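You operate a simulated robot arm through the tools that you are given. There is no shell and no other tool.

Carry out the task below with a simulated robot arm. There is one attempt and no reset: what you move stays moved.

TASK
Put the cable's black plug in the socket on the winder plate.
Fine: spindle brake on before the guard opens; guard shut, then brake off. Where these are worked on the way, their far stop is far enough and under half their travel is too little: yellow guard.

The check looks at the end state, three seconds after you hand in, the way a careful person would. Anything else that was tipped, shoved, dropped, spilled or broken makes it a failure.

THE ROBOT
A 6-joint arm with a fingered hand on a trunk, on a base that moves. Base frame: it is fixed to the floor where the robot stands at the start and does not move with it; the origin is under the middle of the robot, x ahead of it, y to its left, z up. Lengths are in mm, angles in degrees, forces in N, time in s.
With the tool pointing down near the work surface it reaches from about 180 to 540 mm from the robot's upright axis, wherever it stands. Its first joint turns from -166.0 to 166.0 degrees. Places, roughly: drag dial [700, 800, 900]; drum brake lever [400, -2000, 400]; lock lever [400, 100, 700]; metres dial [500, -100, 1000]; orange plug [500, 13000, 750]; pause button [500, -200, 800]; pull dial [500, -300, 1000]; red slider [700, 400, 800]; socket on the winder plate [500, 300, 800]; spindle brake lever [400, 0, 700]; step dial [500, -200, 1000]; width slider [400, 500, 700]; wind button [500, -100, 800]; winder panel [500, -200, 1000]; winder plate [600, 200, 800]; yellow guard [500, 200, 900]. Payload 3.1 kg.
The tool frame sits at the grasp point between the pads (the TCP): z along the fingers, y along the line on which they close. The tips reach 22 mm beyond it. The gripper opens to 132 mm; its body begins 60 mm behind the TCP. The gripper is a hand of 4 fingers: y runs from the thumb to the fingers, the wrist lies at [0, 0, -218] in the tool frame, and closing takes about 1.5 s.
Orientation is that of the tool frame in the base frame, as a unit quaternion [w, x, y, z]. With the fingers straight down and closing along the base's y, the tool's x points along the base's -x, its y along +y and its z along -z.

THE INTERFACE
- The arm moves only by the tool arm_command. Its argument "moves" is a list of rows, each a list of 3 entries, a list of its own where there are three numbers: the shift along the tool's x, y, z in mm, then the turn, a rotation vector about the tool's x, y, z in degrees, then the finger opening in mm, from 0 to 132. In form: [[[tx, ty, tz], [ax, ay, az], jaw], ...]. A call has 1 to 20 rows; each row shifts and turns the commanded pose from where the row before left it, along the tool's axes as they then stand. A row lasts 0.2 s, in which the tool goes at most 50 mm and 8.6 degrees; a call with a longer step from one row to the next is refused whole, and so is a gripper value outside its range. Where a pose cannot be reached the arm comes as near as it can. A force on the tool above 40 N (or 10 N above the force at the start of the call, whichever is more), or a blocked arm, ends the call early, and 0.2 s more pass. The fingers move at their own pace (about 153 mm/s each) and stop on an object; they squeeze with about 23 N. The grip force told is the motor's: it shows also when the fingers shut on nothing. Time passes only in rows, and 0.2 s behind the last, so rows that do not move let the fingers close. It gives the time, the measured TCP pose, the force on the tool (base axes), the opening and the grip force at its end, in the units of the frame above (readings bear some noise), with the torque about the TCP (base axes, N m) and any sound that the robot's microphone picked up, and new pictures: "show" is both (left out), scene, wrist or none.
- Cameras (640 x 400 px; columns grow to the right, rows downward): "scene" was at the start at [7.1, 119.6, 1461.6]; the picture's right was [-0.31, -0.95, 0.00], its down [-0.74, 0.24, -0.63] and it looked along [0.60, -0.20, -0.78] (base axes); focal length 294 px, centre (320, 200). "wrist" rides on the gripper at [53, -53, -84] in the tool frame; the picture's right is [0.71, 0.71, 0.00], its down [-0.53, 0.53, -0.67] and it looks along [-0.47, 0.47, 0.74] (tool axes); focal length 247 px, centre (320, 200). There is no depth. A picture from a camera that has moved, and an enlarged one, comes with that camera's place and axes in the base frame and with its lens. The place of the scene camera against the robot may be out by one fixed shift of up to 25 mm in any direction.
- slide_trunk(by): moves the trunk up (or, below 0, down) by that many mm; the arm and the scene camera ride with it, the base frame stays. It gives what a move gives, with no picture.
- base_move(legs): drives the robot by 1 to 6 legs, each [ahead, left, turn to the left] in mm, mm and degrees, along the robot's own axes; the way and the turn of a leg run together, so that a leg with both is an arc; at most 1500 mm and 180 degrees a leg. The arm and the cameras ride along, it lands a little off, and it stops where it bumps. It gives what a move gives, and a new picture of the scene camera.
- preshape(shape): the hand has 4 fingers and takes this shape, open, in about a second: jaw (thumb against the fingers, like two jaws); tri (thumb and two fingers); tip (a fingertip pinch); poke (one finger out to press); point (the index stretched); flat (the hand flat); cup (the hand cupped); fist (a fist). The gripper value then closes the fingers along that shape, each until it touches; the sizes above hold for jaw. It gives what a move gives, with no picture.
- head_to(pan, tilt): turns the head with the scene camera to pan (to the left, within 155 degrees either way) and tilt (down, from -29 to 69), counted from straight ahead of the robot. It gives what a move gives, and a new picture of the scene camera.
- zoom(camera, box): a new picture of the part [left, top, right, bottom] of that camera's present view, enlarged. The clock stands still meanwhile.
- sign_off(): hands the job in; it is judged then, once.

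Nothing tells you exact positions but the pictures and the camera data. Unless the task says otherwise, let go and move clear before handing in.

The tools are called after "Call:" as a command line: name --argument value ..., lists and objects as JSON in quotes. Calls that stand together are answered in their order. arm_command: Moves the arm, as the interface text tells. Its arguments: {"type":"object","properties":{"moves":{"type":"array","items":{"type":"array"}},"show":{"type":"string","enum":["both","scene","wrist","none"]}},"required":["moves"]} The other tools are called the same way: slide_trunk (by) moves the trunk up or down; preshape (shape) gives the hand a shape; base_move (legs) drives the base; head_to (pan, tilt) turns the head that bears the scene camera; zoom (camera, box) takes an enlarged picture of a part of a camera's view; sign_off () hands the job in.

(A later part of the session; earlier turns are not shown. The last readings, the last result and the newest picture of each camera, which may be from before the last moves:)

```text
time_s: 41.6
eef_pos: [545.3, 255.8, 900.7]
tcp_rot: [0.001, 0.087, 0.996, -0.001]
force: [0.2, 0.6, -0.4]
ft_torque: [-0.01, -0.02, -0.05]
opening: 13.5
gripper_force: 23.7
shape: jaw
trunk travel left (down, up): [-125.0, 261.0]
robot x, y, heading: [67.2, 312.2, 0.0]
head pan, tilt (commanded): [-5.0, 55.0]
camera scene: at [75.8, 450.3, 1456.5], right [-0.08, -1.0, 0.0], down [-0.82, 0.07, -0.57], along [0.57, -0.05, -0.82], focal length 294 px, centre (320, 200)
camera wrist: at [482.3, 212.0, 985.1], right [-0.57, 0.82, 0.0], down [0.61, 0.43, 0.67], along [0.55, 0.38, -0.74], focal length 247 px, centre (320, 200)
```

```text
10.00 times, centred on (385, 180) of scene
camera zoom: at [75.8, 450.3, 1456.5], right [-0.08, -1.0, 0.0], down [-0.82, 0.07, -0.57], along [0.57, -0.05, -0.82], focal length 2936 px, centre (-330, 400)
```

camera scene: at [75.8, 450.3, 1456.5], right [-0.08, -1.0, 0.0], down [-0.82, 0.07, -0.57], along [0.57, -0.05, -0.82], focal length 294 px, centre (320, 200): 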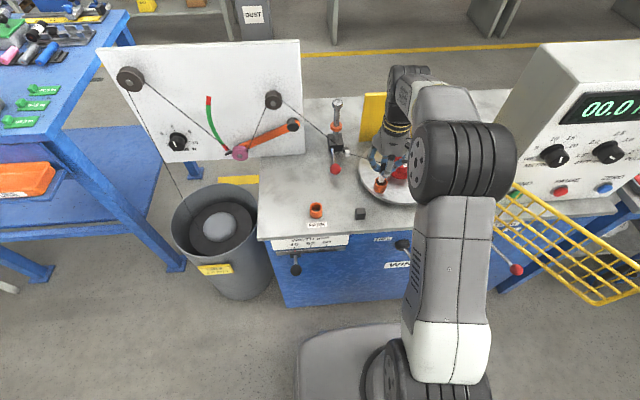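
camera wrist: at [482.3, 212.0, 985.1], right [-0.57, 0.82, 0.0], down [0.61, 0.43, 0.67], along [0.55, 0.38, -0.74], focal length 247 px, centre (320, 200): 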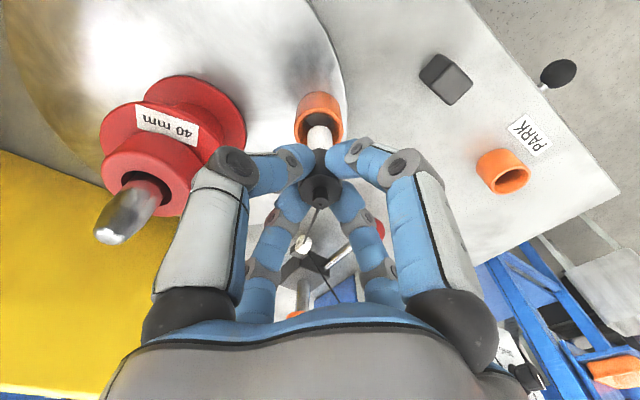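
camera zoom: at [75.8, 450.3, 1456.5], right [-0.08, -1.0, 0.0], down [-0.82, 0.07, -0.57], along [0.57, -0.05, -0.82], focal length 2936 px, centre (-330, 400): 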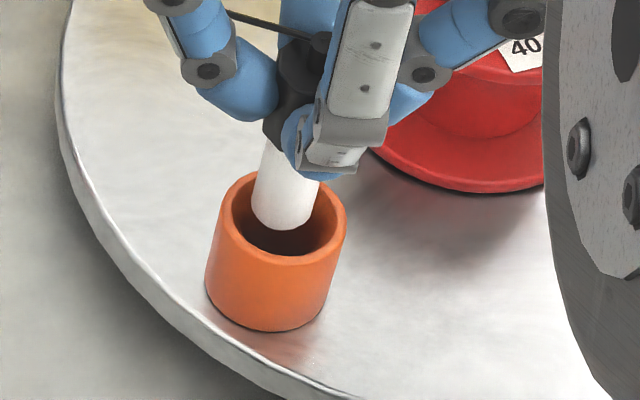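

The pin tip is concentric with the cup in both views, to within about 1 mm. I'll insert straight down in small steps and watch the force.

Call:
arm_command --moves '[[[-0.5, 0, 4], [0, 0, 0], 0], [[0, 0, 4], [0, 0, 0], 0], [[0, 0, 4], [0, 0, 0], 0], [[0, 0, 3], [0, 0, 0], 0]]'

Call:
zoom --camera "scene" --box '[360, 160, 410, 200]'

Call:
zoom --camera "wrist" --box '[260, 80, 380, 180]'

```text
time_s: 42.6
eef_pos: [545.2, 255.9, 886.5]
tcp_rot: [0.002, 0.087, 0.996, 0.0]
force: [0.5, -0.5, -0.4]
ft_torque: [-0.01, -0.01, -0.04]
opening: 13.6
gripper_force: 23.3
shape: jaw
trunk travel left (down, up): [-125.0, 261.0]
robot x, y, heading: [71.1, 313.7, 0.2]
head pan, tilt (commanded): [-5.0, 55.0]
camera scene: at [75.8, 450.3, 1456.5], right [-0.08, -1.0, 0.0], down [-0.82, 0.07, -0.57], along [0.57, -0.05, -0.82], focal length 294 px, centre (320, 200)
camera wrist: at [482.9, 212.2, 969.7], right [-0.57, 0.82, 0.0], down [0.61, 0.43, 0.67], along [0.55, 0.38, -0.74], focal length 247 px, centre (320, 200)
```

scene: 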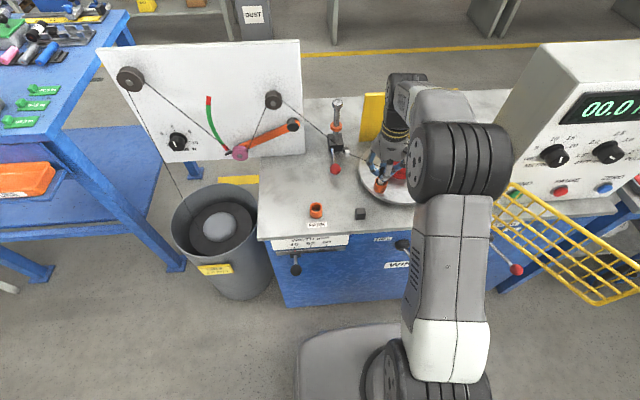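
wrist: 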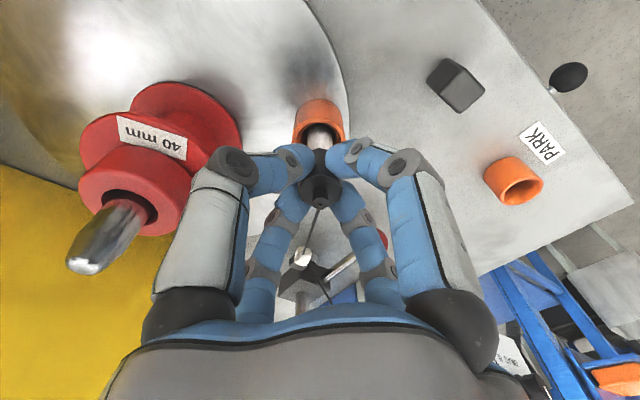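

```text
10.00 times, centred on (385, 180) of scene
camera zoom: at [75.8, 450.3, 1456.5], right [-0.08, -1.0, 0.0], down [-0.82, 0.07, -0.57], along [0.57, -0.05, -0.82], focal length 2936 px, centre (-330, 400)
```

zoom: 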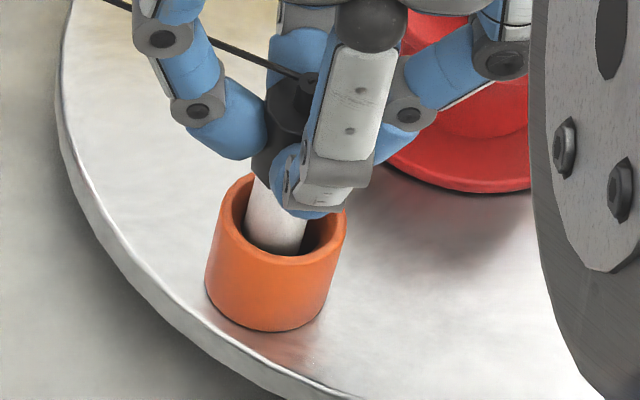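

```text
4.00 times, centred on (320, 130) of wrist
camera zoom: at [482.9, 212.2, 969.7], right [-0.57, 0.82, 0.0], down [0.61, 0.43, 0.67], along [0.55, 0.38, -0.74], focal length 988 px, centre (320, 480)
```

zoom: 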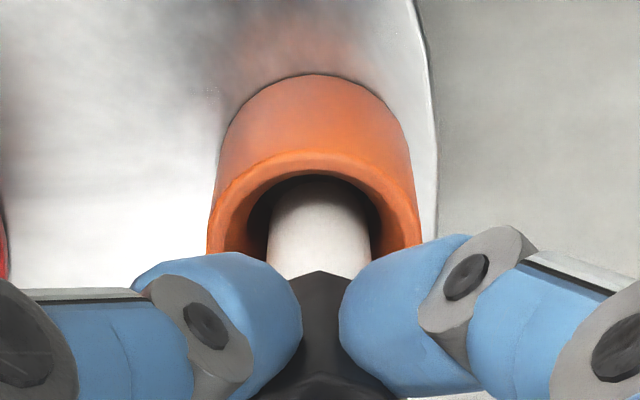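

The pin is inside the cup with no contact force. I'll keep lowering towards the seated height of about z = 871.

Call:
arm_command --moves '[[[0, 0, 4], [0, 0, 0], 0], [[0, 0, 4], [0, 0, 0], 0], [[0, 0, 3], [0, 0, 0], 0], [[0, 0, 2], [0, 0, 0], 0]]'

Call:
zoom --camera "scene" --box '[360, 160, 410, 200]'

Call:
zoom --camera "wrist" --box '[260, 100, 380, 200]'

```text
time_s: 43.6
eef_pos: [546.2, 256.5, 874.6]
tcp_rot: [0.001, 0.087, 0.996, 0.0]
force: [-0.2, -0.1, 0.1]
ft_torque: [-0.01, -0.03, -0.01]
opening: 13.6
gripper_force: 23.1
shape: jaw
trunk travel left (down, up): [-125.0, 261.0]
robot x, y, heading: [65.2, 313.3, 0.4]
head pan, tilt (commanded): [-5.0, 55.0]
camera scene: at [75.8, 450.3, 1456.5], right [-0.08, -1.0, 0.0], down [-0.82, 0.07, -0.57], along [0.57, -0.05, -0.82], focal length 294 px, centre (320, 200)
camera wrist: at [483.1, 212.2, 957.2], right [-0.57, 0.82, 0.0], down [0.61, 0.43, 0.67], along [0.55, 0.38, -0.74], focal length 247 px, centre (320, 200)
```

scene: 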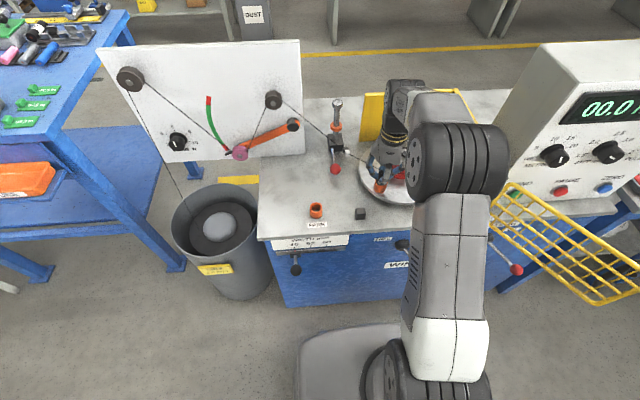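
wrist: 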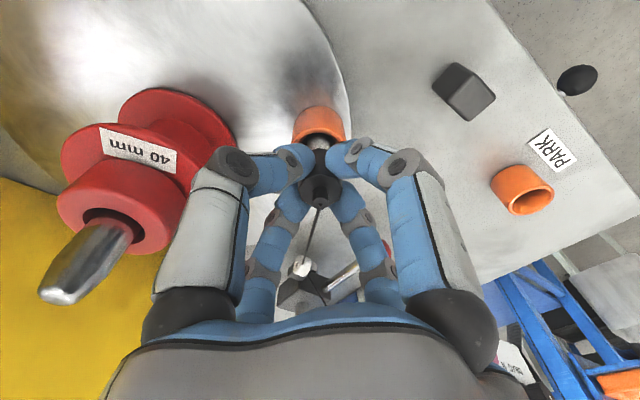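

```text
10.00 times, centred on (385, 180) of scene
camera zoom: at [75.8, 450.3, 1456.5], right [-0.08, -1.0, 0.0], down [-0.82, 0.07, -0.57], along [0.57, -0.05, -0.82], focal length 2936 px, centre (-330, 400)
```

zoom: 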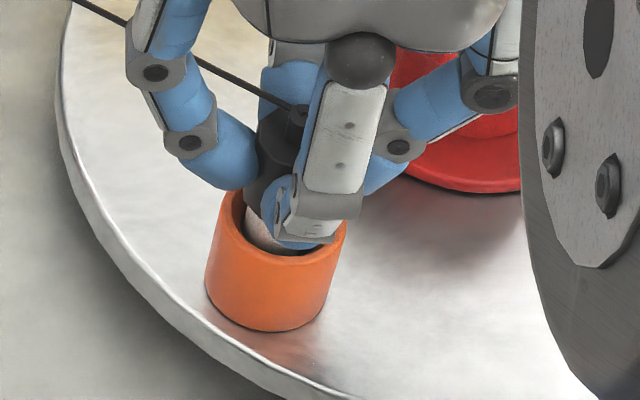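

```text
4.00 times, centred on (320, 150) of wrist
camera zoom: at [483.1, 212.2, 957.2], right [-0.57, 0.82, 0.0], down [0.61, 0.43, 0.67], along [0.55, 0.38, -0.74], focal length 988 px, centre (320, 400)
```

zoom: 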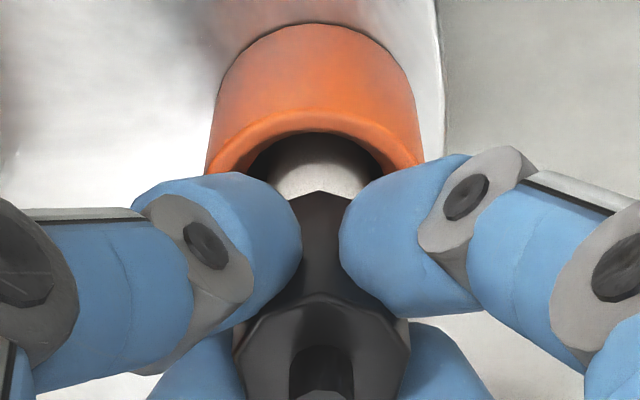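

It's nearly seated and still free of force. I'll go down in 1.5 mm steps until I feel the bottom.

Call:
arm_command --moves '[[[0, 0, 1.5], [0, 0, 0], 0], [[0, 0, 1.5], [0, 0, 0], 0], [[0, 0, 1], [0, 0, 0], 0]]' --show "none"

Call:
zoom --camera "scene" --box '[360, 160, 410, 200]'

Call:
zoom --camera "wrist" --box '[260, 100, 380, 200]'

```text
time_s: 44.4
eef_pos: [545.0, 255.5, 871.5]
tcp_rot: [0.002, 0.087, 0.996, -0.001]
force: [0.5, 0.3, 4.5]
ft_torque: [0.02, -0.03, -0.04]
opening: 13.9
gripper_force: 23.9
shape: jaw
trunk travel left (down, up): [-125.0, 261.0]
robot x, y, heading: [71.3, 313.2, -0.0]
head pan, tilt (commanded): [-5.0, 55.0]
```

```text
10.00 times, centred on (385, 180) of scene
camera zoom: at [75.3, 450.3, 1456.5], right [-0.08, -1.0, 0.0], down [-0.82, 0.07, -0.57], along [0.57, -0.05, -0.82], focal length 2936 px, centre (-330, 400)
```

zoom: 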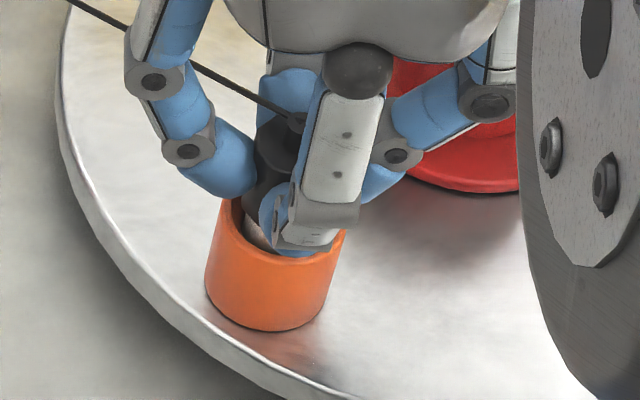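

```text
4.00 times, centred on (320, 150) of wrist
camera zoom: at [482.8, 212.2, 953.8], right [-0.57, 0.82, 0.0], down [0.61, 0.43, 0.67], along [0.55, 0.38, -0.74], focal length 988 px, centre (320, 400)
```

zoom: 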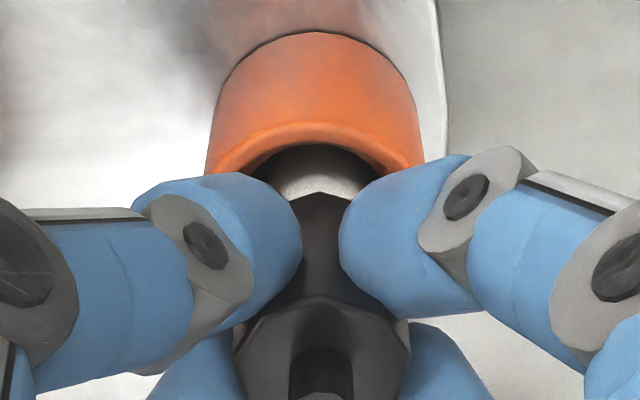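

I feel about 4.5 N at z = 871.5, close to the predicted seat. A bit more pin shows than it did at PARK, so I'll press slightly to confirm it's fully home.

Call:
arm_command --moves '[[[0, 0, 1], [0, 0, 0], 0], [[0, 0, 1], [0, 0, 0], 0]]' --show "none"

Call:
zoom --camera "wrist" --box '[260, 100, 380, 200]'

```text
time_s: 45.0
eef_pos: [544.1, 255.4, 869.7]
tcp_rot: [0.003, 0.087, 0.996, -0.001]
force: [1.2, -1.2, 17.7]
ft_torque: [0.01, -0.03, -0.01]
opening: 14.2
gripper_force: 23.5
shape: jaw
trunk travel left (down, up): [-125.0, 261.0]
robot x, y, heading: [69.3, 313.3, 0.1]
head pan, tilt (commanded): [-5.0, 55.0]
```

```text
4.00 times, centred on (320, 150) of wrist
camera zoom: at [482.3, 212.3, 952.9], right [-0.57, 0.82, 0.0], down [0.61, 0.43, 0.67], along [0.55, 0.38, -0.74], focal length 988 px, centre (320, 400)
```

zoom: 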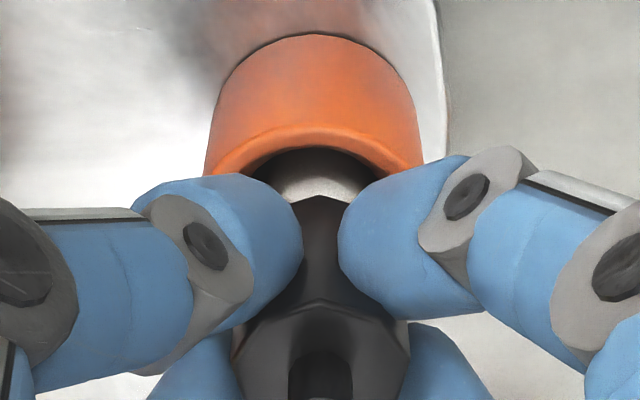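

It's solidly bottomed at 18 N near the expected depth. I'll relieve the load by 1.5 mm, open slightly and check how the plug sits.

Call:
arm_command --moves '[[[0, 0, -1.5], [0, 0, 0], 0], [[0, 0, 0], [0, 0, 0], 20], [[0, 0, 0], [0, 0, 0], 30], [[0, 0, 0], [0, 0, 0], 40], [[0, 0, 0], [0, 0, 0], 40]]'

Call:
zoom --camera "scene" --box '[360, 160, 410, 200]'

Call:
zoom --camera "wrist" --box '[220, 110, 420, 260]'

```text
time_s: 46.2
eef_pos: [544.9, 254.9, 870.8]
tcp_rot: [0.0, 0.087, 0.996, 0.0]
force: [-0.5, 0.9, 0.1]
ft_torque: [0.05, -0.04, 0.0]
opening: 39.6
gripper_force: 0.0
shape: jaw
trunk travel left (down, up): [-125.0, 261.0]
robot x, y, heading: [68.2, 311.9, 0.3]
head pan, tilt (commanded): [-5.0, 55.0]
camera scene: at [75.7, 450.3, 1456.5], right [-0.08, -1.0, 0.0], down [-0.82, 0.07, -0.57], along [0.57, -0.05, -0.82], focal length 294 px, centre (320, 200)
camera wrist: at [482.8, 212.1, 952.8], right [-0.57, 0.82, 0.0], down [0.61, 0.43, 0.67], along [0.55, 0.38, -0.74], focal length 247 px, centre (320, 200)
```

scene: 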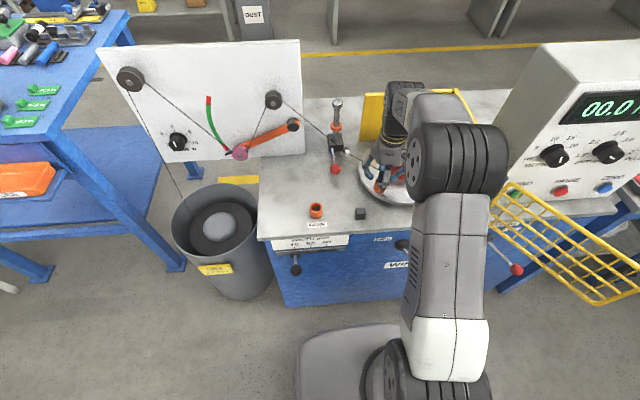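
wrist: 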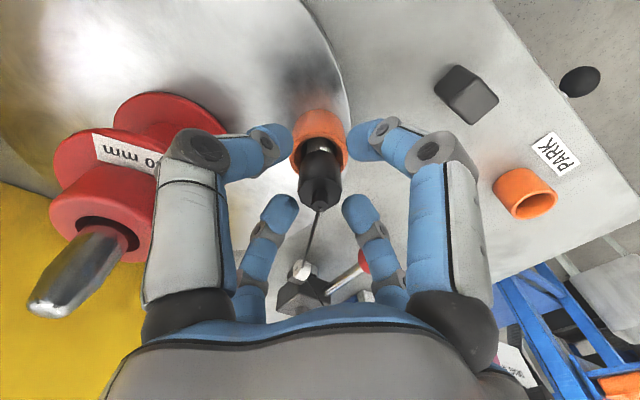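

```text
10.00 times, centred on (385, 180) of scene
camera zoom: at [75.7, 450.3, 1456.5], right [-0.08, -1.0, 0.0], down [-0.82, 0.07, -0.57], along [0.57, -0.05, -0.82], focal length 2936 px, centre (-330, 400)
```

zoom: 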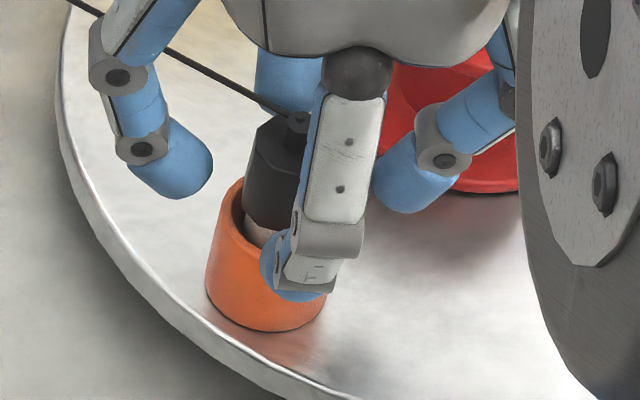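

```text
2.67 times, centred on (320, 185) of wrist
camera zoom: at [482.8, 212.1, 952.8], right [-0.57, 0.82, 0.0], down [0.61, 0.43, 0.67], along [0.55, 0.38, -0.74], focal length 659 px, centre (320, 240)
```

zoom: 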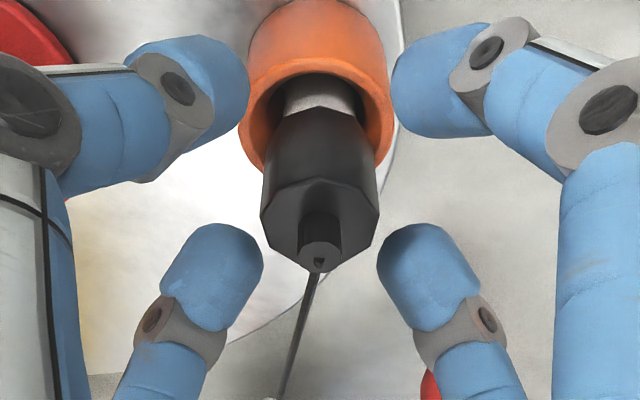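

I've let go and the plug stands in the target cup, possibly leaning slightly towards the cable guide. I'll lift the hand straight up and look from both cameras.

Call:
arm_command --moves '[[[0, 0, -10], [0, 0, 0], 50], [[0, 0, -20], [0, 0, 0], 55], [[0, 0, -30], [0, 0, 0], 60], [[0, 0, -35], [0, 0, 0], 60], [[40, 0, -20], [0, 0, 0], 60]]'

Call:
zoom --camera "scene" --box '[355, 145, 415, 205]'

Call:
zoom --camera "wrist" --box '[240, 60, 440, 200]'

```text
time_s: 47.4
eef_pos: [503.6, 263.3, 985.9]
tcp_rot: [0.001, 0.087, 0.996, 0.0]
force: [0.3, -1.7, -0.2]
ft_torque: [0.03, -0.02, 0.01]
opening: 59.8
gripper_force: 0.1
shape: jaw
trunk travel left (down, up): [-125.0, 261.0]
robot x, y, heading: [73.8, 311.8, -0.2]
head pan, tilt (commanded): [-5.0, 55.0]
camera scene: at [74.0, 450.5, 1456.5], right [-0.08, -1.0, 0.0], down [-0.82, 0.07, -0.57], along [0.57, -0.05, -0.82], focal length 294 px, centre (320, 200)
camera wrist: at [442.0, 219.7, 1068.7], right [-0.57, 0.82, 0.0], down [0.61, 0.43, 0.67], along [0.55, 0.38, -0.74], focal length 247 px, centre (320, 200)
```

scene: 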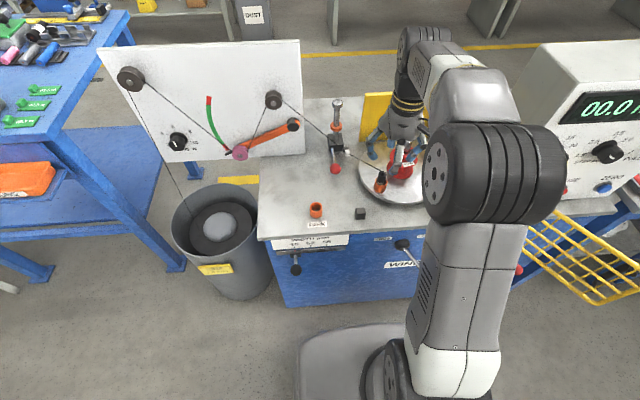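
wrist: 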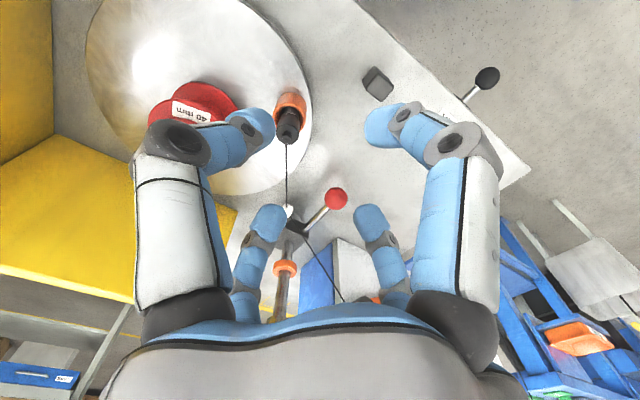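

```text
6.67 times, centred on (385, 175) of scene
camera zoom: at [74.0, 450.5, 1456.5], right [-0.08, -1.0, 0.0], down [-0.82, 0.07, -0.57], along [0.57, -0.05, -0.82], focal length 1957 px, centre (-113, 367)
```

zoom: 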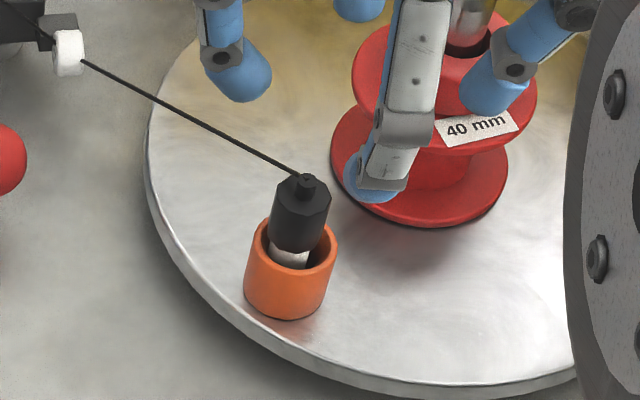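

```text
2.86 times, centred on (340, 130) of wrist
camera zoom: at [442.0, 219.7, 1068.7], right [-0.57, 0.82, 0.0], down [0.61, 0.43, 0.67], along [0.55, 0.38, -0.74], focal length 706 px, centre (263, 400)
```

zoom: 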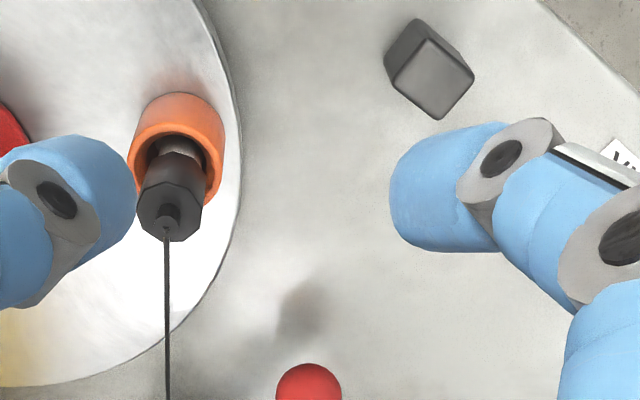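

Call:
zoom --camera "scene" --box '[367, 165, 397, 195]'

Call:
zoom --camera "wrist" --box '[270, 80, 320, 155]'

Call:
zoom --camera "scene" --box '[300, 195, 330, 225]'

```text
13.33 times, centred on (382, 180) of scene
camera zoom: at [74.0, 450.5, 1456.5], right [-0.08, -1.0, 0.0], down [-0.82, 0.07, -0.57], along [0.57, -0.05, -0.82], focal length 3914 px, centre (-507, 467)
```

zoom: 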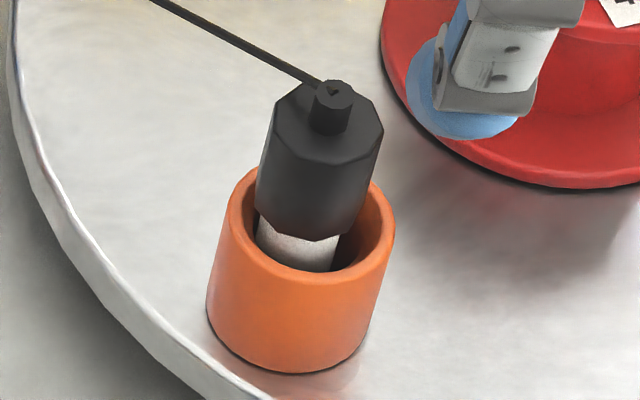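

```text
5.33 times, centred on (295, 118) of wrist
camera zoom: at [442.0, 219.7, 1068.7], right [-0.57, 0.82, 0.0], down [0.61, 0.43, 0.67], along [0.55, 0.38, -0.74], focal length 1317 px, centre (453, 640)
```

zoom: 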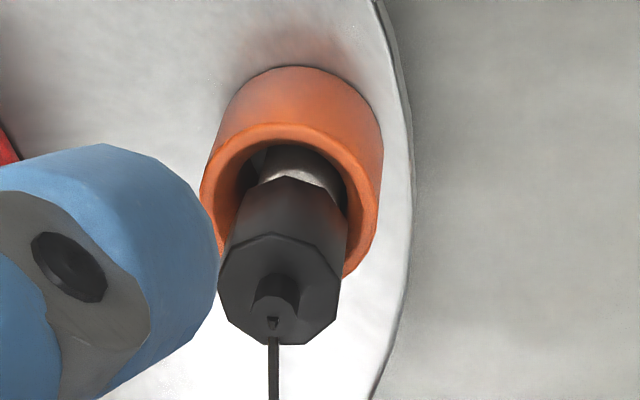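

```text
13.33 times, centred on (315, 210) of scene
camera zoom: at [74.0, 450.5, 1456.5], right [-0.08, -1.0, 0.0], down [-0.82, 0.07, -0.57], along [0.57, -0.05, -0.82], focal length 3914 px, centre (387, 67)
```

zoom: 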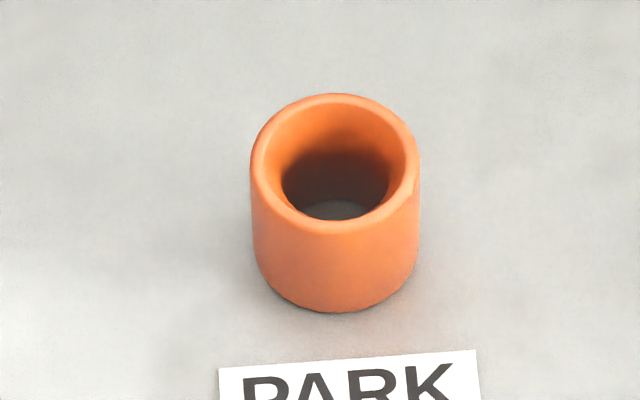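

The plug is seated in the target cup at the same depth as it was in PARK, leaning a few degrees from the cable's pull, with its cable clear. Next I'll retract the arm, turn the hand straight and back the base off to get room to close the guard.

Call:
arm_command --moves '[[[30, 0, -15], [0, 0, -5], 40], [[40, 0, -10], [0, 0, -5], 20], [[45, 0, 0], [0, 0, 0], 0], [[45, 0, 0], [0, 0, 0], 0], [[30, 0, 0], [0, 0, 0], 0]]'

Call:
base_move --legs '[[-70, -40, 0]]'

Call:
zoom --camera "scene" --box '[300, 90, 460, 210]'

```text
time_s: 48.6
eef_pos: [314.8, 271.2, 1007.0]
tcp_rot: [0.001, 0.0, 1.0, 0.0]
force: [-0.5, 0.2, 0.0]
ft_torque: [-0.01, 0.0, 0.0]
opening: 0.0
gripper_force: 22.9
shape: jaw
trunk travel left (down, up): [-125.0, 261.0]
robot x, y, heading: [70.6, 313.8, 0.2]
head pan, tilt (commanded): [-5.0, 55.0]
camera scene: at [75.0, 450.4, 1456.5], right [-0.08, -1.0, 0.0], down [-0.82, 0.07, -0.57], along [0.57, -0.05, -0.82], focal length 294 px, centre (320, 200)
camera wrist: at [261.5, 218.3, 1091.2], right [-0.71, 0.71, 0.0], down [0.53, 0.53, 0.67], along [0.47, 0.47, -0.74], focal length 247 px, centre (320, 200)
```

scene: 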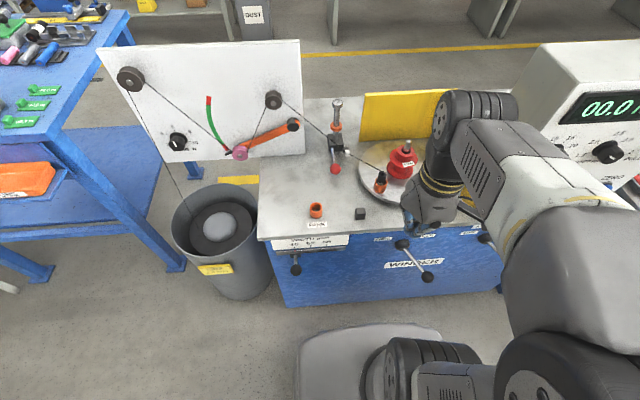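
wrist: 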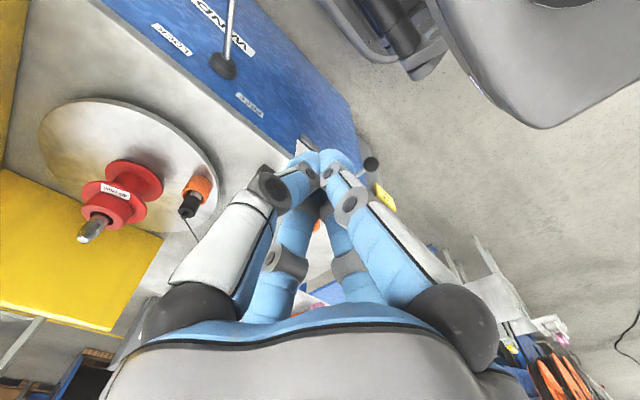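

```text
time_s: 49.7
eef_pos: [245.2, 229.7, 1008.5]
tcp_rot: [0.001, 0.0, 1.0, 0.0]
force: [0.0, 0.1, 0.3]
ft_torque: [0.01, -0.03, 0.0]
opening: 0.0
gripper_force: 22.9
shape: jaw
trunk travel left (down, up): [-125.0, 261.0]
robot x, y, heading: [-1.6, 268.7, 0.2]
head pan, tilt (commanded): [-5.0, 55.0]
camera scene: at [4.1, 408.9, 1456.6], right [-0.08, -1.0, 0.0], down [-0.82, 0.07, -0.57], along [0.57, -0.05, -0.82], focal length 294 px, centre (320, 200)
```

scene: 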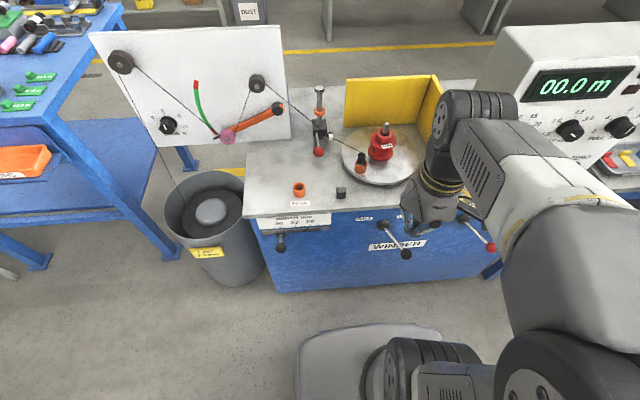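

```text
3.33 times, centred on (380, 150) of scene
camera zoom: at [4.1, 408.9, 1456.6], right [-0.08, -1.0, 0.0], down [-0.82, 0.07, -0.57], along [0.57, -0.05, -0.82], focal length 979 px, centre (120, 367)
```

zoom: 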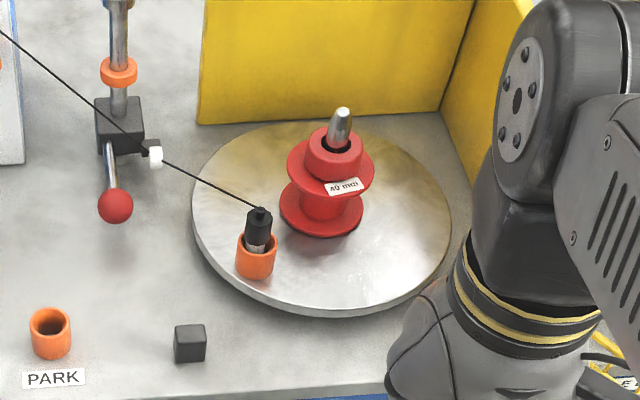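

The plug is holding steady in the target cup. I'll carry the closed hand high over the open guard to its outer side, at mid-length and clear of the handle.

Call:
arm_command --moves '[[[-7, -40.5, 0], [0, 0, 0], 0], [[-7, -40.5, 0], [0, 0, 0], 0], [[-7, -40.5, 0], [0, 0, 0], 0], [[-7, -40.5, 0], [0, 0, 0], 0], [[-7, -40.5, 0], [0, 0, 0], 0], [[-7, -40.5, 0], [0, 0, 0], 0], [[-7, -40.5, 0], [0, 0, 0], 0], [[-7, -40.5, 0], [0, 0, 0], 0], [[-7, -40.5, 0], [0, 0, 0], 0]]'

```text
time_s: 51.7
eef_pos: [308.3, -133.8, 1006.4]
tcp_rot: [-0.001, 0.0, 1.0, 0.002]
force: [-0.1, 0.1, 0.2]
ft_torque: [0.03, 0.03, 0.02]
opening: 0.0
gripper_force: 22.5
shape: jaw
trunk travel left (down, up): [-125.0, 261.0]
robot x, y, heading: [3.1, 270.7, 0.2]
head pan, tilt (commanded): [-5.0, 55.0]
camera scene: at [6.6, 408.1, 1456.6], right [-0.08, -1.0, 0.0], down [-0.82, 0.07, -0.57], along [0.57, -0.05, -0.82], focal length 294 px, centre (320, 200)
camera wrist: at [254.7, -188.6, 1089.3], right [-0.71, 0.71, 0.0], down [0.53, 0.52, 0.67], along [0.47, 0.48, -0.74], focal length 247 px, centre (320, 200)
```

scene: 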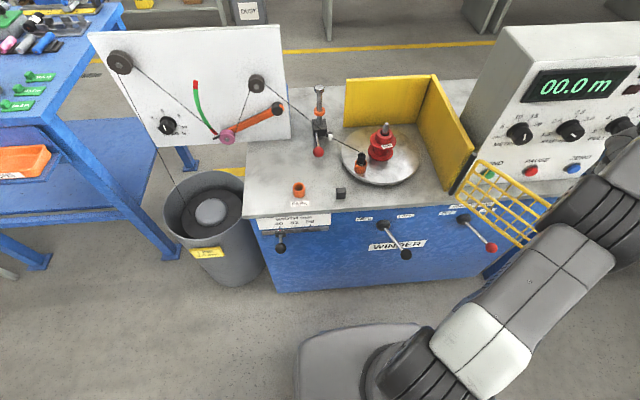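
wrist: 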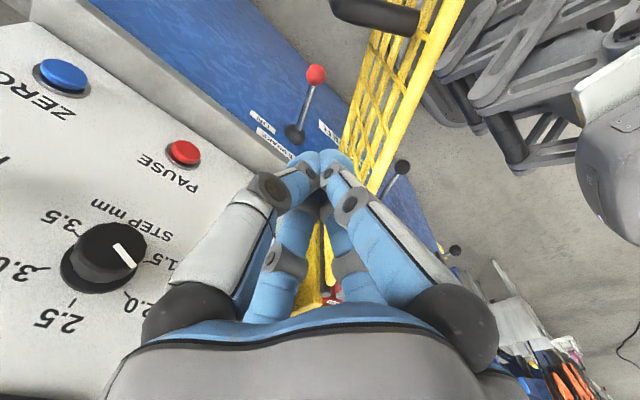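

I'm on the outer side of the guard, about 60 mm off it. I'll descend beside it and then push it closed along the arc.

Call:
arm_command --moves '[[[0, 0, 35], [0, 0, 0], 0], [[0, 0, 35], [0, 0, 0], 0], [[0, 0, 36], [0, 0, 0], 0]]'

```text
time_s: 52.5
eef_pos: [309.3, -133.8, 901.0]
tcp_rot: [0.001, 0.0, 1.0, -0.001]
force: [-0.8, 0.3, -0.7]
ft_torque: [0.04, -0.01, 0.02]
opening: 0.0
gripper_force: 23.3
shape: jaw
trunk travel left (down, up): [-125.0, 261.0]
robot x, y, heading: [1.5, 269.8, 0.3]
head pan, tilt (commanded): [-5.0, 55.0]
camera scene: at [6.0, 409.4, 1456.5], right [-0.08, -1.0, 0.0], down [-0.82, 0.07, -0.57], along [0.57, -0.05, -0.82], focal length 294 px, centre (320, 200)
camera wrist: at [255.4, -187.3, 984.8], right [-0.71, 0.71, 0.0], down [0.53, 0.53, 0.67], along [0.47, 0.47, -0.74], focal length 247 px, centre (320, 200)
```

scene: 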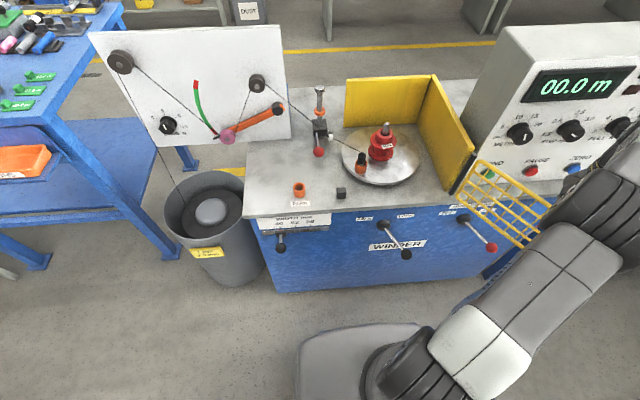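
wrist: 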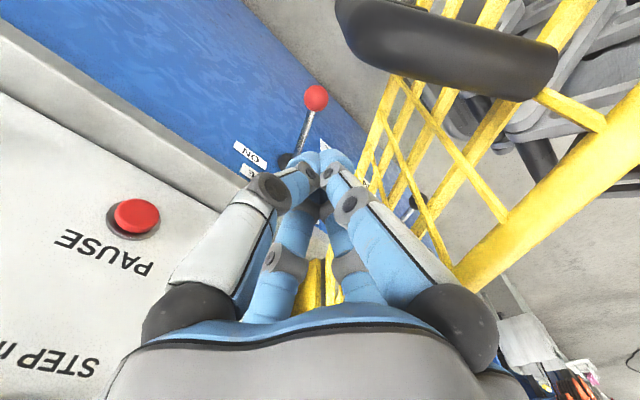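

I'll start pushing the guard closed along its arc, to about 75 degrees first.

Call:
arm_command --moves '[[[13.8, 18.9, 0], [0, 0, 0], 0], [[13.8, 18.9, 0], [0, 0, 0], 0], [[8.8, 15.3, 0], [0, 0, 0], 0], [[8.8, 15.3, 0], [0, 0, 0], 0], [[6, 16.6, 0], [0, 0, 0], 0], [[6, 16.6, 0], [0, 0, 0], 0], [[3.1, 17.4, 0], [0, 0, 0], 0], [[3.1, 17.4, 0], [0, 0, 0], 0], [[0, 17.8, 0], [0, 0, 0], 0], [[0, 17.8, 0], [0, 0, 0], 0]]'

```text
time_s: 54.7
eef_pos: [244.8, 40.2, 901.2]
tcp_rot: [0.0, 0.001, 1.0, 0.001]
force: [-0.5, 0.0, 0.1]
ft_torque: [0.01, -0.03, -0.01]
opening: 0.0
gripper_force: 22.5
shape: jaw
trunk travel left (down, up): [-125.0, 261.0]
robot x, y, heading: [3.2, 273.4, 0.3]
head pan, tilt (commanded): [-5.0, 55.0]
camera scene: at [5.6, 410.1, 1456.4], right [-0.08, -1.0, 0.0], down [-0.82, 0.07, -0.57], along [0.57, -0.05, -0.82], focal length 294 px, centre (320, 200)
camera wrist: at [192.4, -14.2, 985.3], right [-0.71, 0.71, 0.0], down [0.53, 0.53, 0.67], along [0.47, 0.47, -0.74], focal length 247 px, centre (320, 200)
```

scene: 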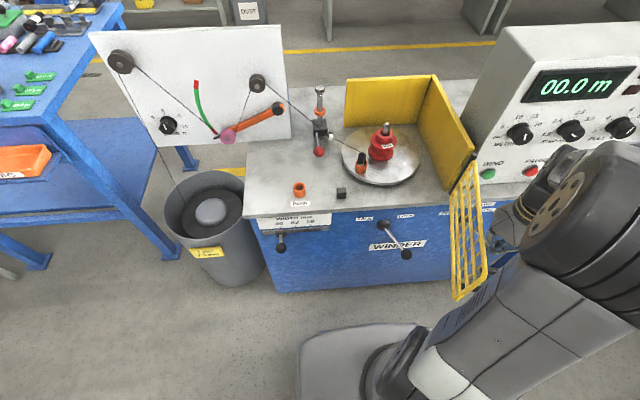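
wrist: 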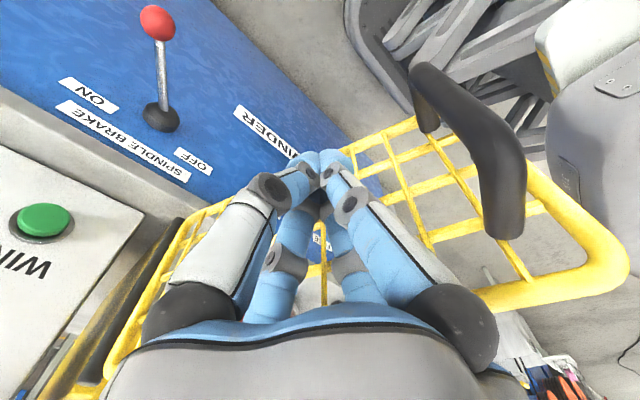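

Call:
zoom --camera "scene" --box '[400, 200, 560, 320]'

Call:
zoom --camera "wrist" --box '[400, 40, 640, 320]'

```text
3.33 times, centred on (480, 260) of scene
camera zoom: at [5.6, 410.1, 1456.4], right [-0.08, -1.0, 0.0], down [-0.82, 0.07, -0.57], along [0.57, -0.05, -0.82], focal length 979 px, centre (-213, 0)
```

zoom: 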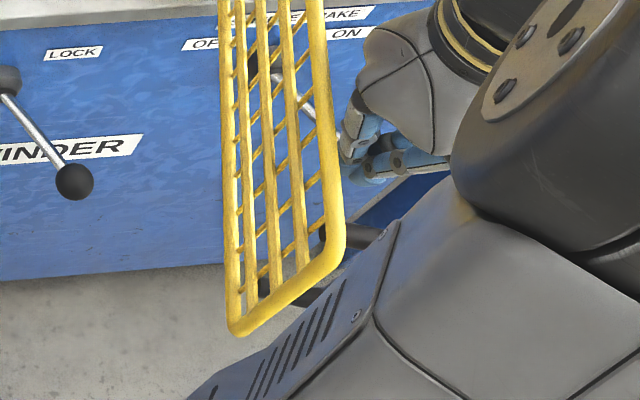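

```text
1.43 times, centred on (520, 180) of wrist
camera zoom: at [192.4, -14.2, 985.3], right [-0.71, 0.71, 0.0], down [0.53, 0.53, 0.67], along [0.47, 0.47, -0.74], focal length 353 px, centre (34, 229)
```

zoom: 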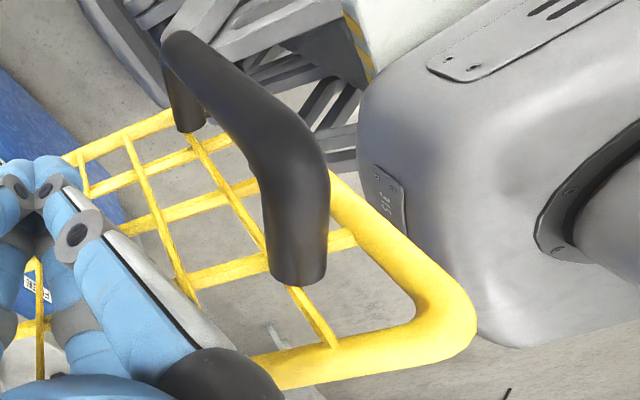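

The arm's casing passes rather close to the guard's corner from this angle. I'll raise the trunk 150 mm so the arm clears the guard by more, then bring the hand back down to the same spot.

Call:
slide_trunk --by 150

Call:
arm_command --moves '[[[0, -2, 40], [0, 0, 0], 0], [[0, -2, 40], [0, 0, 0], 0], [[0, 0, 40], [0, 0, 0], 0], [[0, 0, 29], [0, 0, 0], 0]]'

Call:
zoom --camera "wrist" --box '[400, 40, 640, 320]'

```text
time_s: 56.4
eef_pos: [245.6, 39.3, 1051.8]
tcp_rot: [0.0, -0.001, 1.0, 0.0]
force: [-0.1, -0.1, 0.0]
ft_torque: [-0.01, 0.02, -0.01]
opening: 0.0
gripper_force: 23.1
shape: jaw
trunk travel left (down, up): [-275.0, 111.0]
robot x, y, heading: [2.3, 273.1, 0.2]
head pan, tilt (commanded): [-5.0, 55.0]
```

```text
time_s: 57.4
eef_pos: [246.3, 33.5, 900.9]
tcp_rot: [0.0, 0.001, 1.0, 0.0]
force: [0.4, -0.1, 0.4]
ft_torque: [-0.02, -0.02, -0.04]
opening: 0.0
gripper_force: 23.1
shape: jaw
trunk travel left (down, up): [-275.0, 111.0]
robot x, y, heading: [-0.1, 271.4, 0.1]
head pan, tilt (commanded): [-5.0, 55.0]
camera scene: at [6.1, 409.4, 1605.7], right [-0.08, -1.0, 0.0], down [-0.82, 0.07, -0.57], along [0.57, -0.05, -0.82], focal length 294 px, centre (320, 200)
camera wrist: at [193.1, -19.3, 984.0], right [-0.71, 0.71, 0.0], down [0.53, 0.53, 0.67], along [0.47, 0.47, -0.74], focal length 247 px, centre (320, 200)
```

scene: 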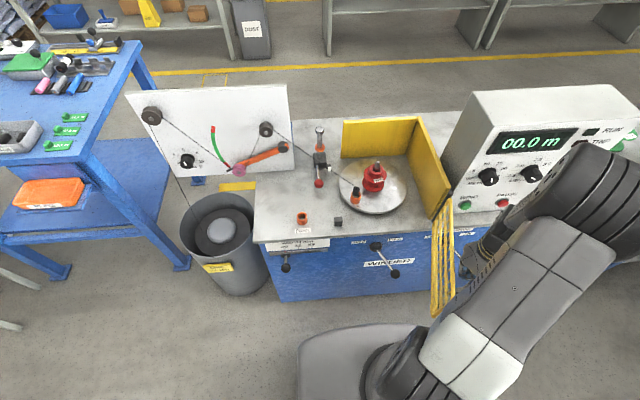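
wrist: 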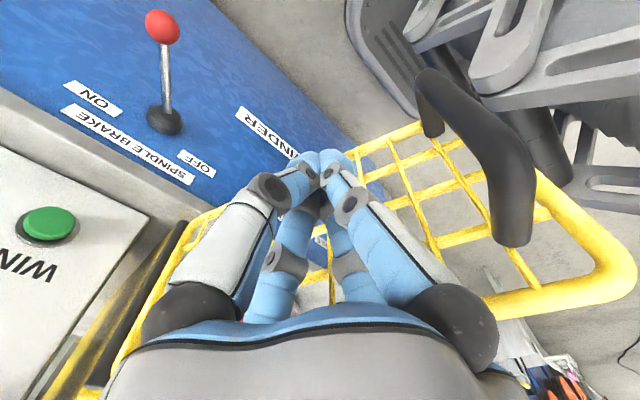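

```text
1.43 times, centred on (520, 180) of wrist
camera zoom: at [193.1, -19.3, 984.0], right [-0.71, 0.71, 0.0], down [0.53, 0.53, 0.67], along [0.47, 0.47, -0.74], focal length 353 px, centre (34, 229)
```

zoom: 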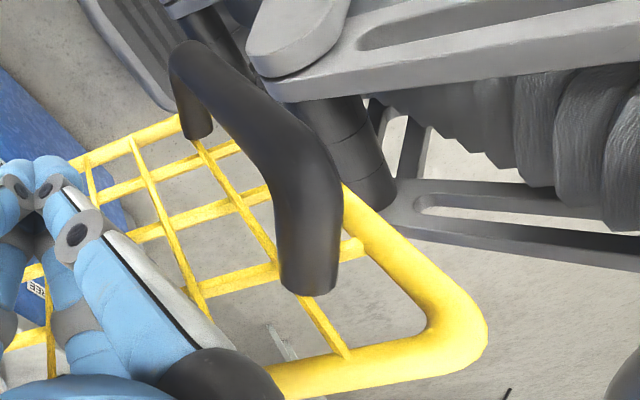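

The arm's casing is now well clear of the guard. I'll continue pushing the guard closed to about 35 degrees.

Call:
arm_command --moves '[[[-1.9, 13.1, 0], [0, 0, 0], 0], [[-1.9, 13.1, 0], [0, 0, 0], 0], [[-1.9, 13.1, 0], [0, 0, 0], 0], [[-6.1, 16.6, 0], [0, 0, 0], 0], [[-6.1, 16.6, 0], [0, 0, 0], 0], [[-8.9, 15.4, 0], [0, 0, 0], 0], [[-8.9, 15.4, 0], [0, 0, 0], 0], [[-11.4, 13.5, 0], [0, 0, 0], 0], [[-11.4, 13.5, 0], [0, 0, 0], 0]]'

```text
time_s: 59.4
eef_pos: [305.3, 165.4, 902.6]
tcp_rot: [0.002, 0.0, 1.0, 0.0]
force: [-1.6, 0.0, 0.8]
ft_torque: [-0.02, 0.0, 0.02]
opening: 0.1
gripper_force: 23.0
shape: jaw
trunk travel left (down, up): [-275.0, 111.0]
robot x, y, heading: [0.5, 275.4, 0.2]
head pan, tilt (commanded): [-5.0, 55.0]
camera scene: at [6.0, 410.2, 1605.6], right [-0.08, -1.0, 0.0], down [-0.82, 0.07, -0.57], along [0.57, -0.05, -0.82], focal length 294 px, centre (320, 200)
camera wrist: at [251.7, 112.1, 984.9], right [-0.71, 0.71, 0.0], down [0.53, 0.53, 0.67], along [0.47, 0.47, -0.74], focal length 247 px, centre (320, 200)
```

scene: 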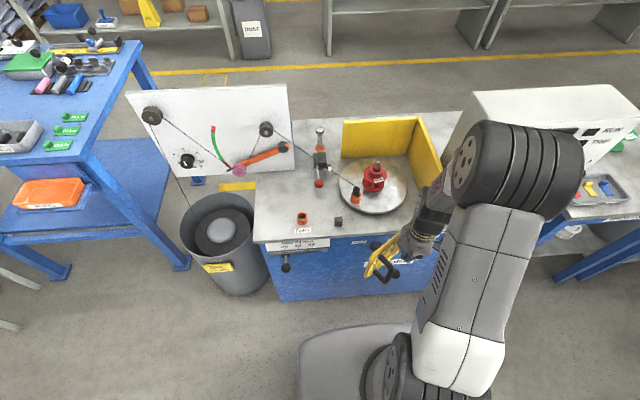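
wrist: 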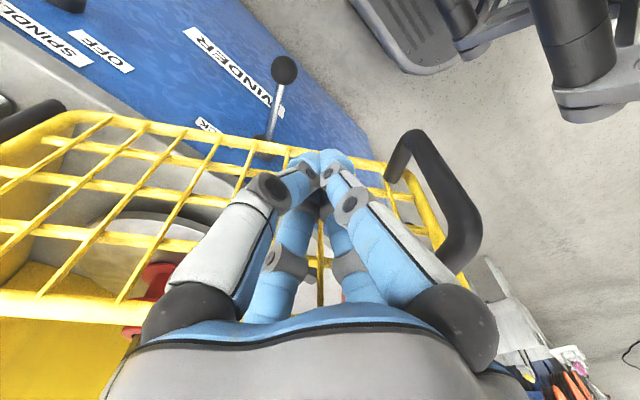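

The guard is at about 35 degrees and following well. I'll continue towards nearly closed.

Call:
arm_command --moves '[[[-13.6, 11.4, 0], [0, 0, 0], 0], [[-13.6, 11.4, 0], [0, 0, 0], 0], [[-15.3, 8.8, 0], [0, 0, 0], 0], [[-15.3, 8.8, 0], [0, 0, 0], 0], [[-16.6, 6, 0], [0, 0, 0], 0], [[-12, 5, 0], [0, 0, 0], 0]]'

Call:
zoom --camera "scene" --box '[300, 140, 460, 290]'

```text
time_s: 60.8
eef_pos: [390.6, 216.4, 901.4]
tcp_rot: [0.0, 0.001, 1.0, 0.0]
force: [0.5, -0.2, 0.2]
ft_torque: [0.02, -0.01, -0.01]
opening: 0.0
gripper_force: 23.4
shape: jaw
trunk travel left (down, up): [-275.0, 111.0]
robot x, y, heading: [1.4, 273.7, 0.1]
head pan, tilt (commanded): [-5.0, 55.0]
camera scene: at [6.0, 410.0, 1605.6], right [-0.08, -1.0, 0.0], down [-0.82, 0.07, -0.57], along [0.57, -0.05, -0.82], focal length 294 px, centre (320, 200)
camera wrist: at [337.6, 163.4, 985.4], right [-0.71, 0.71, 0.0], down [0.53, 0.53, 0.67], along [0.47, 0.47, -0.74], focal length 247 px, centre (320, 200)
```

scene: 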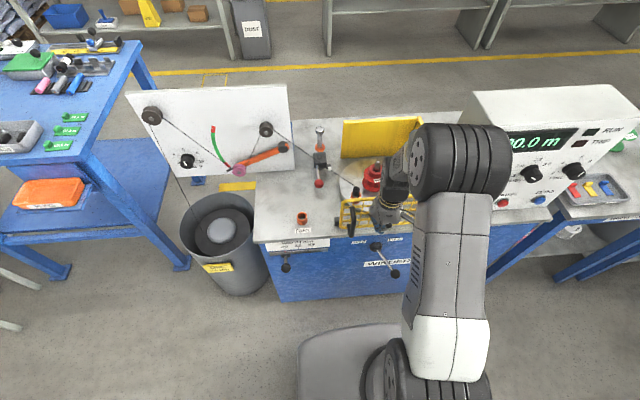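
wrist: 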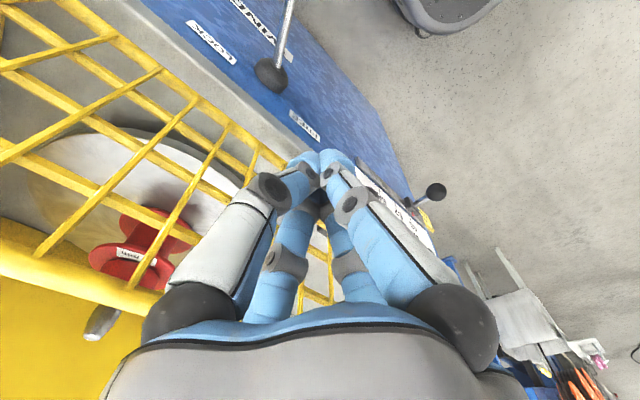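

```text
2.67 times, centred on (380, 215) of scene
camera zoom: at [6.0, 410.0, 1605.6], right [-0.08, -1.0, 0.0], down [-0.82, 0.07, -0.57], along [0.57, -0.05, -0.82], focal length 783 px, centre (160, 160)
```

zoom: 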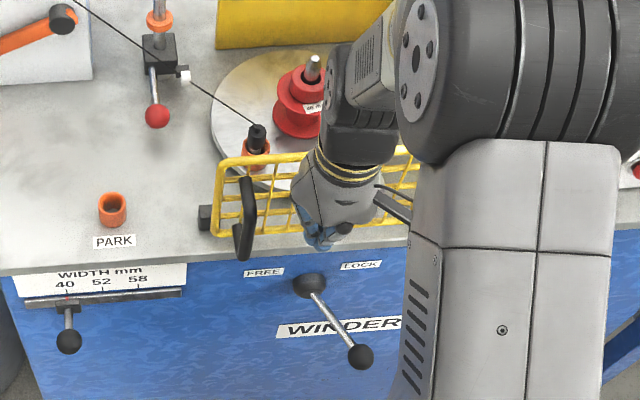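

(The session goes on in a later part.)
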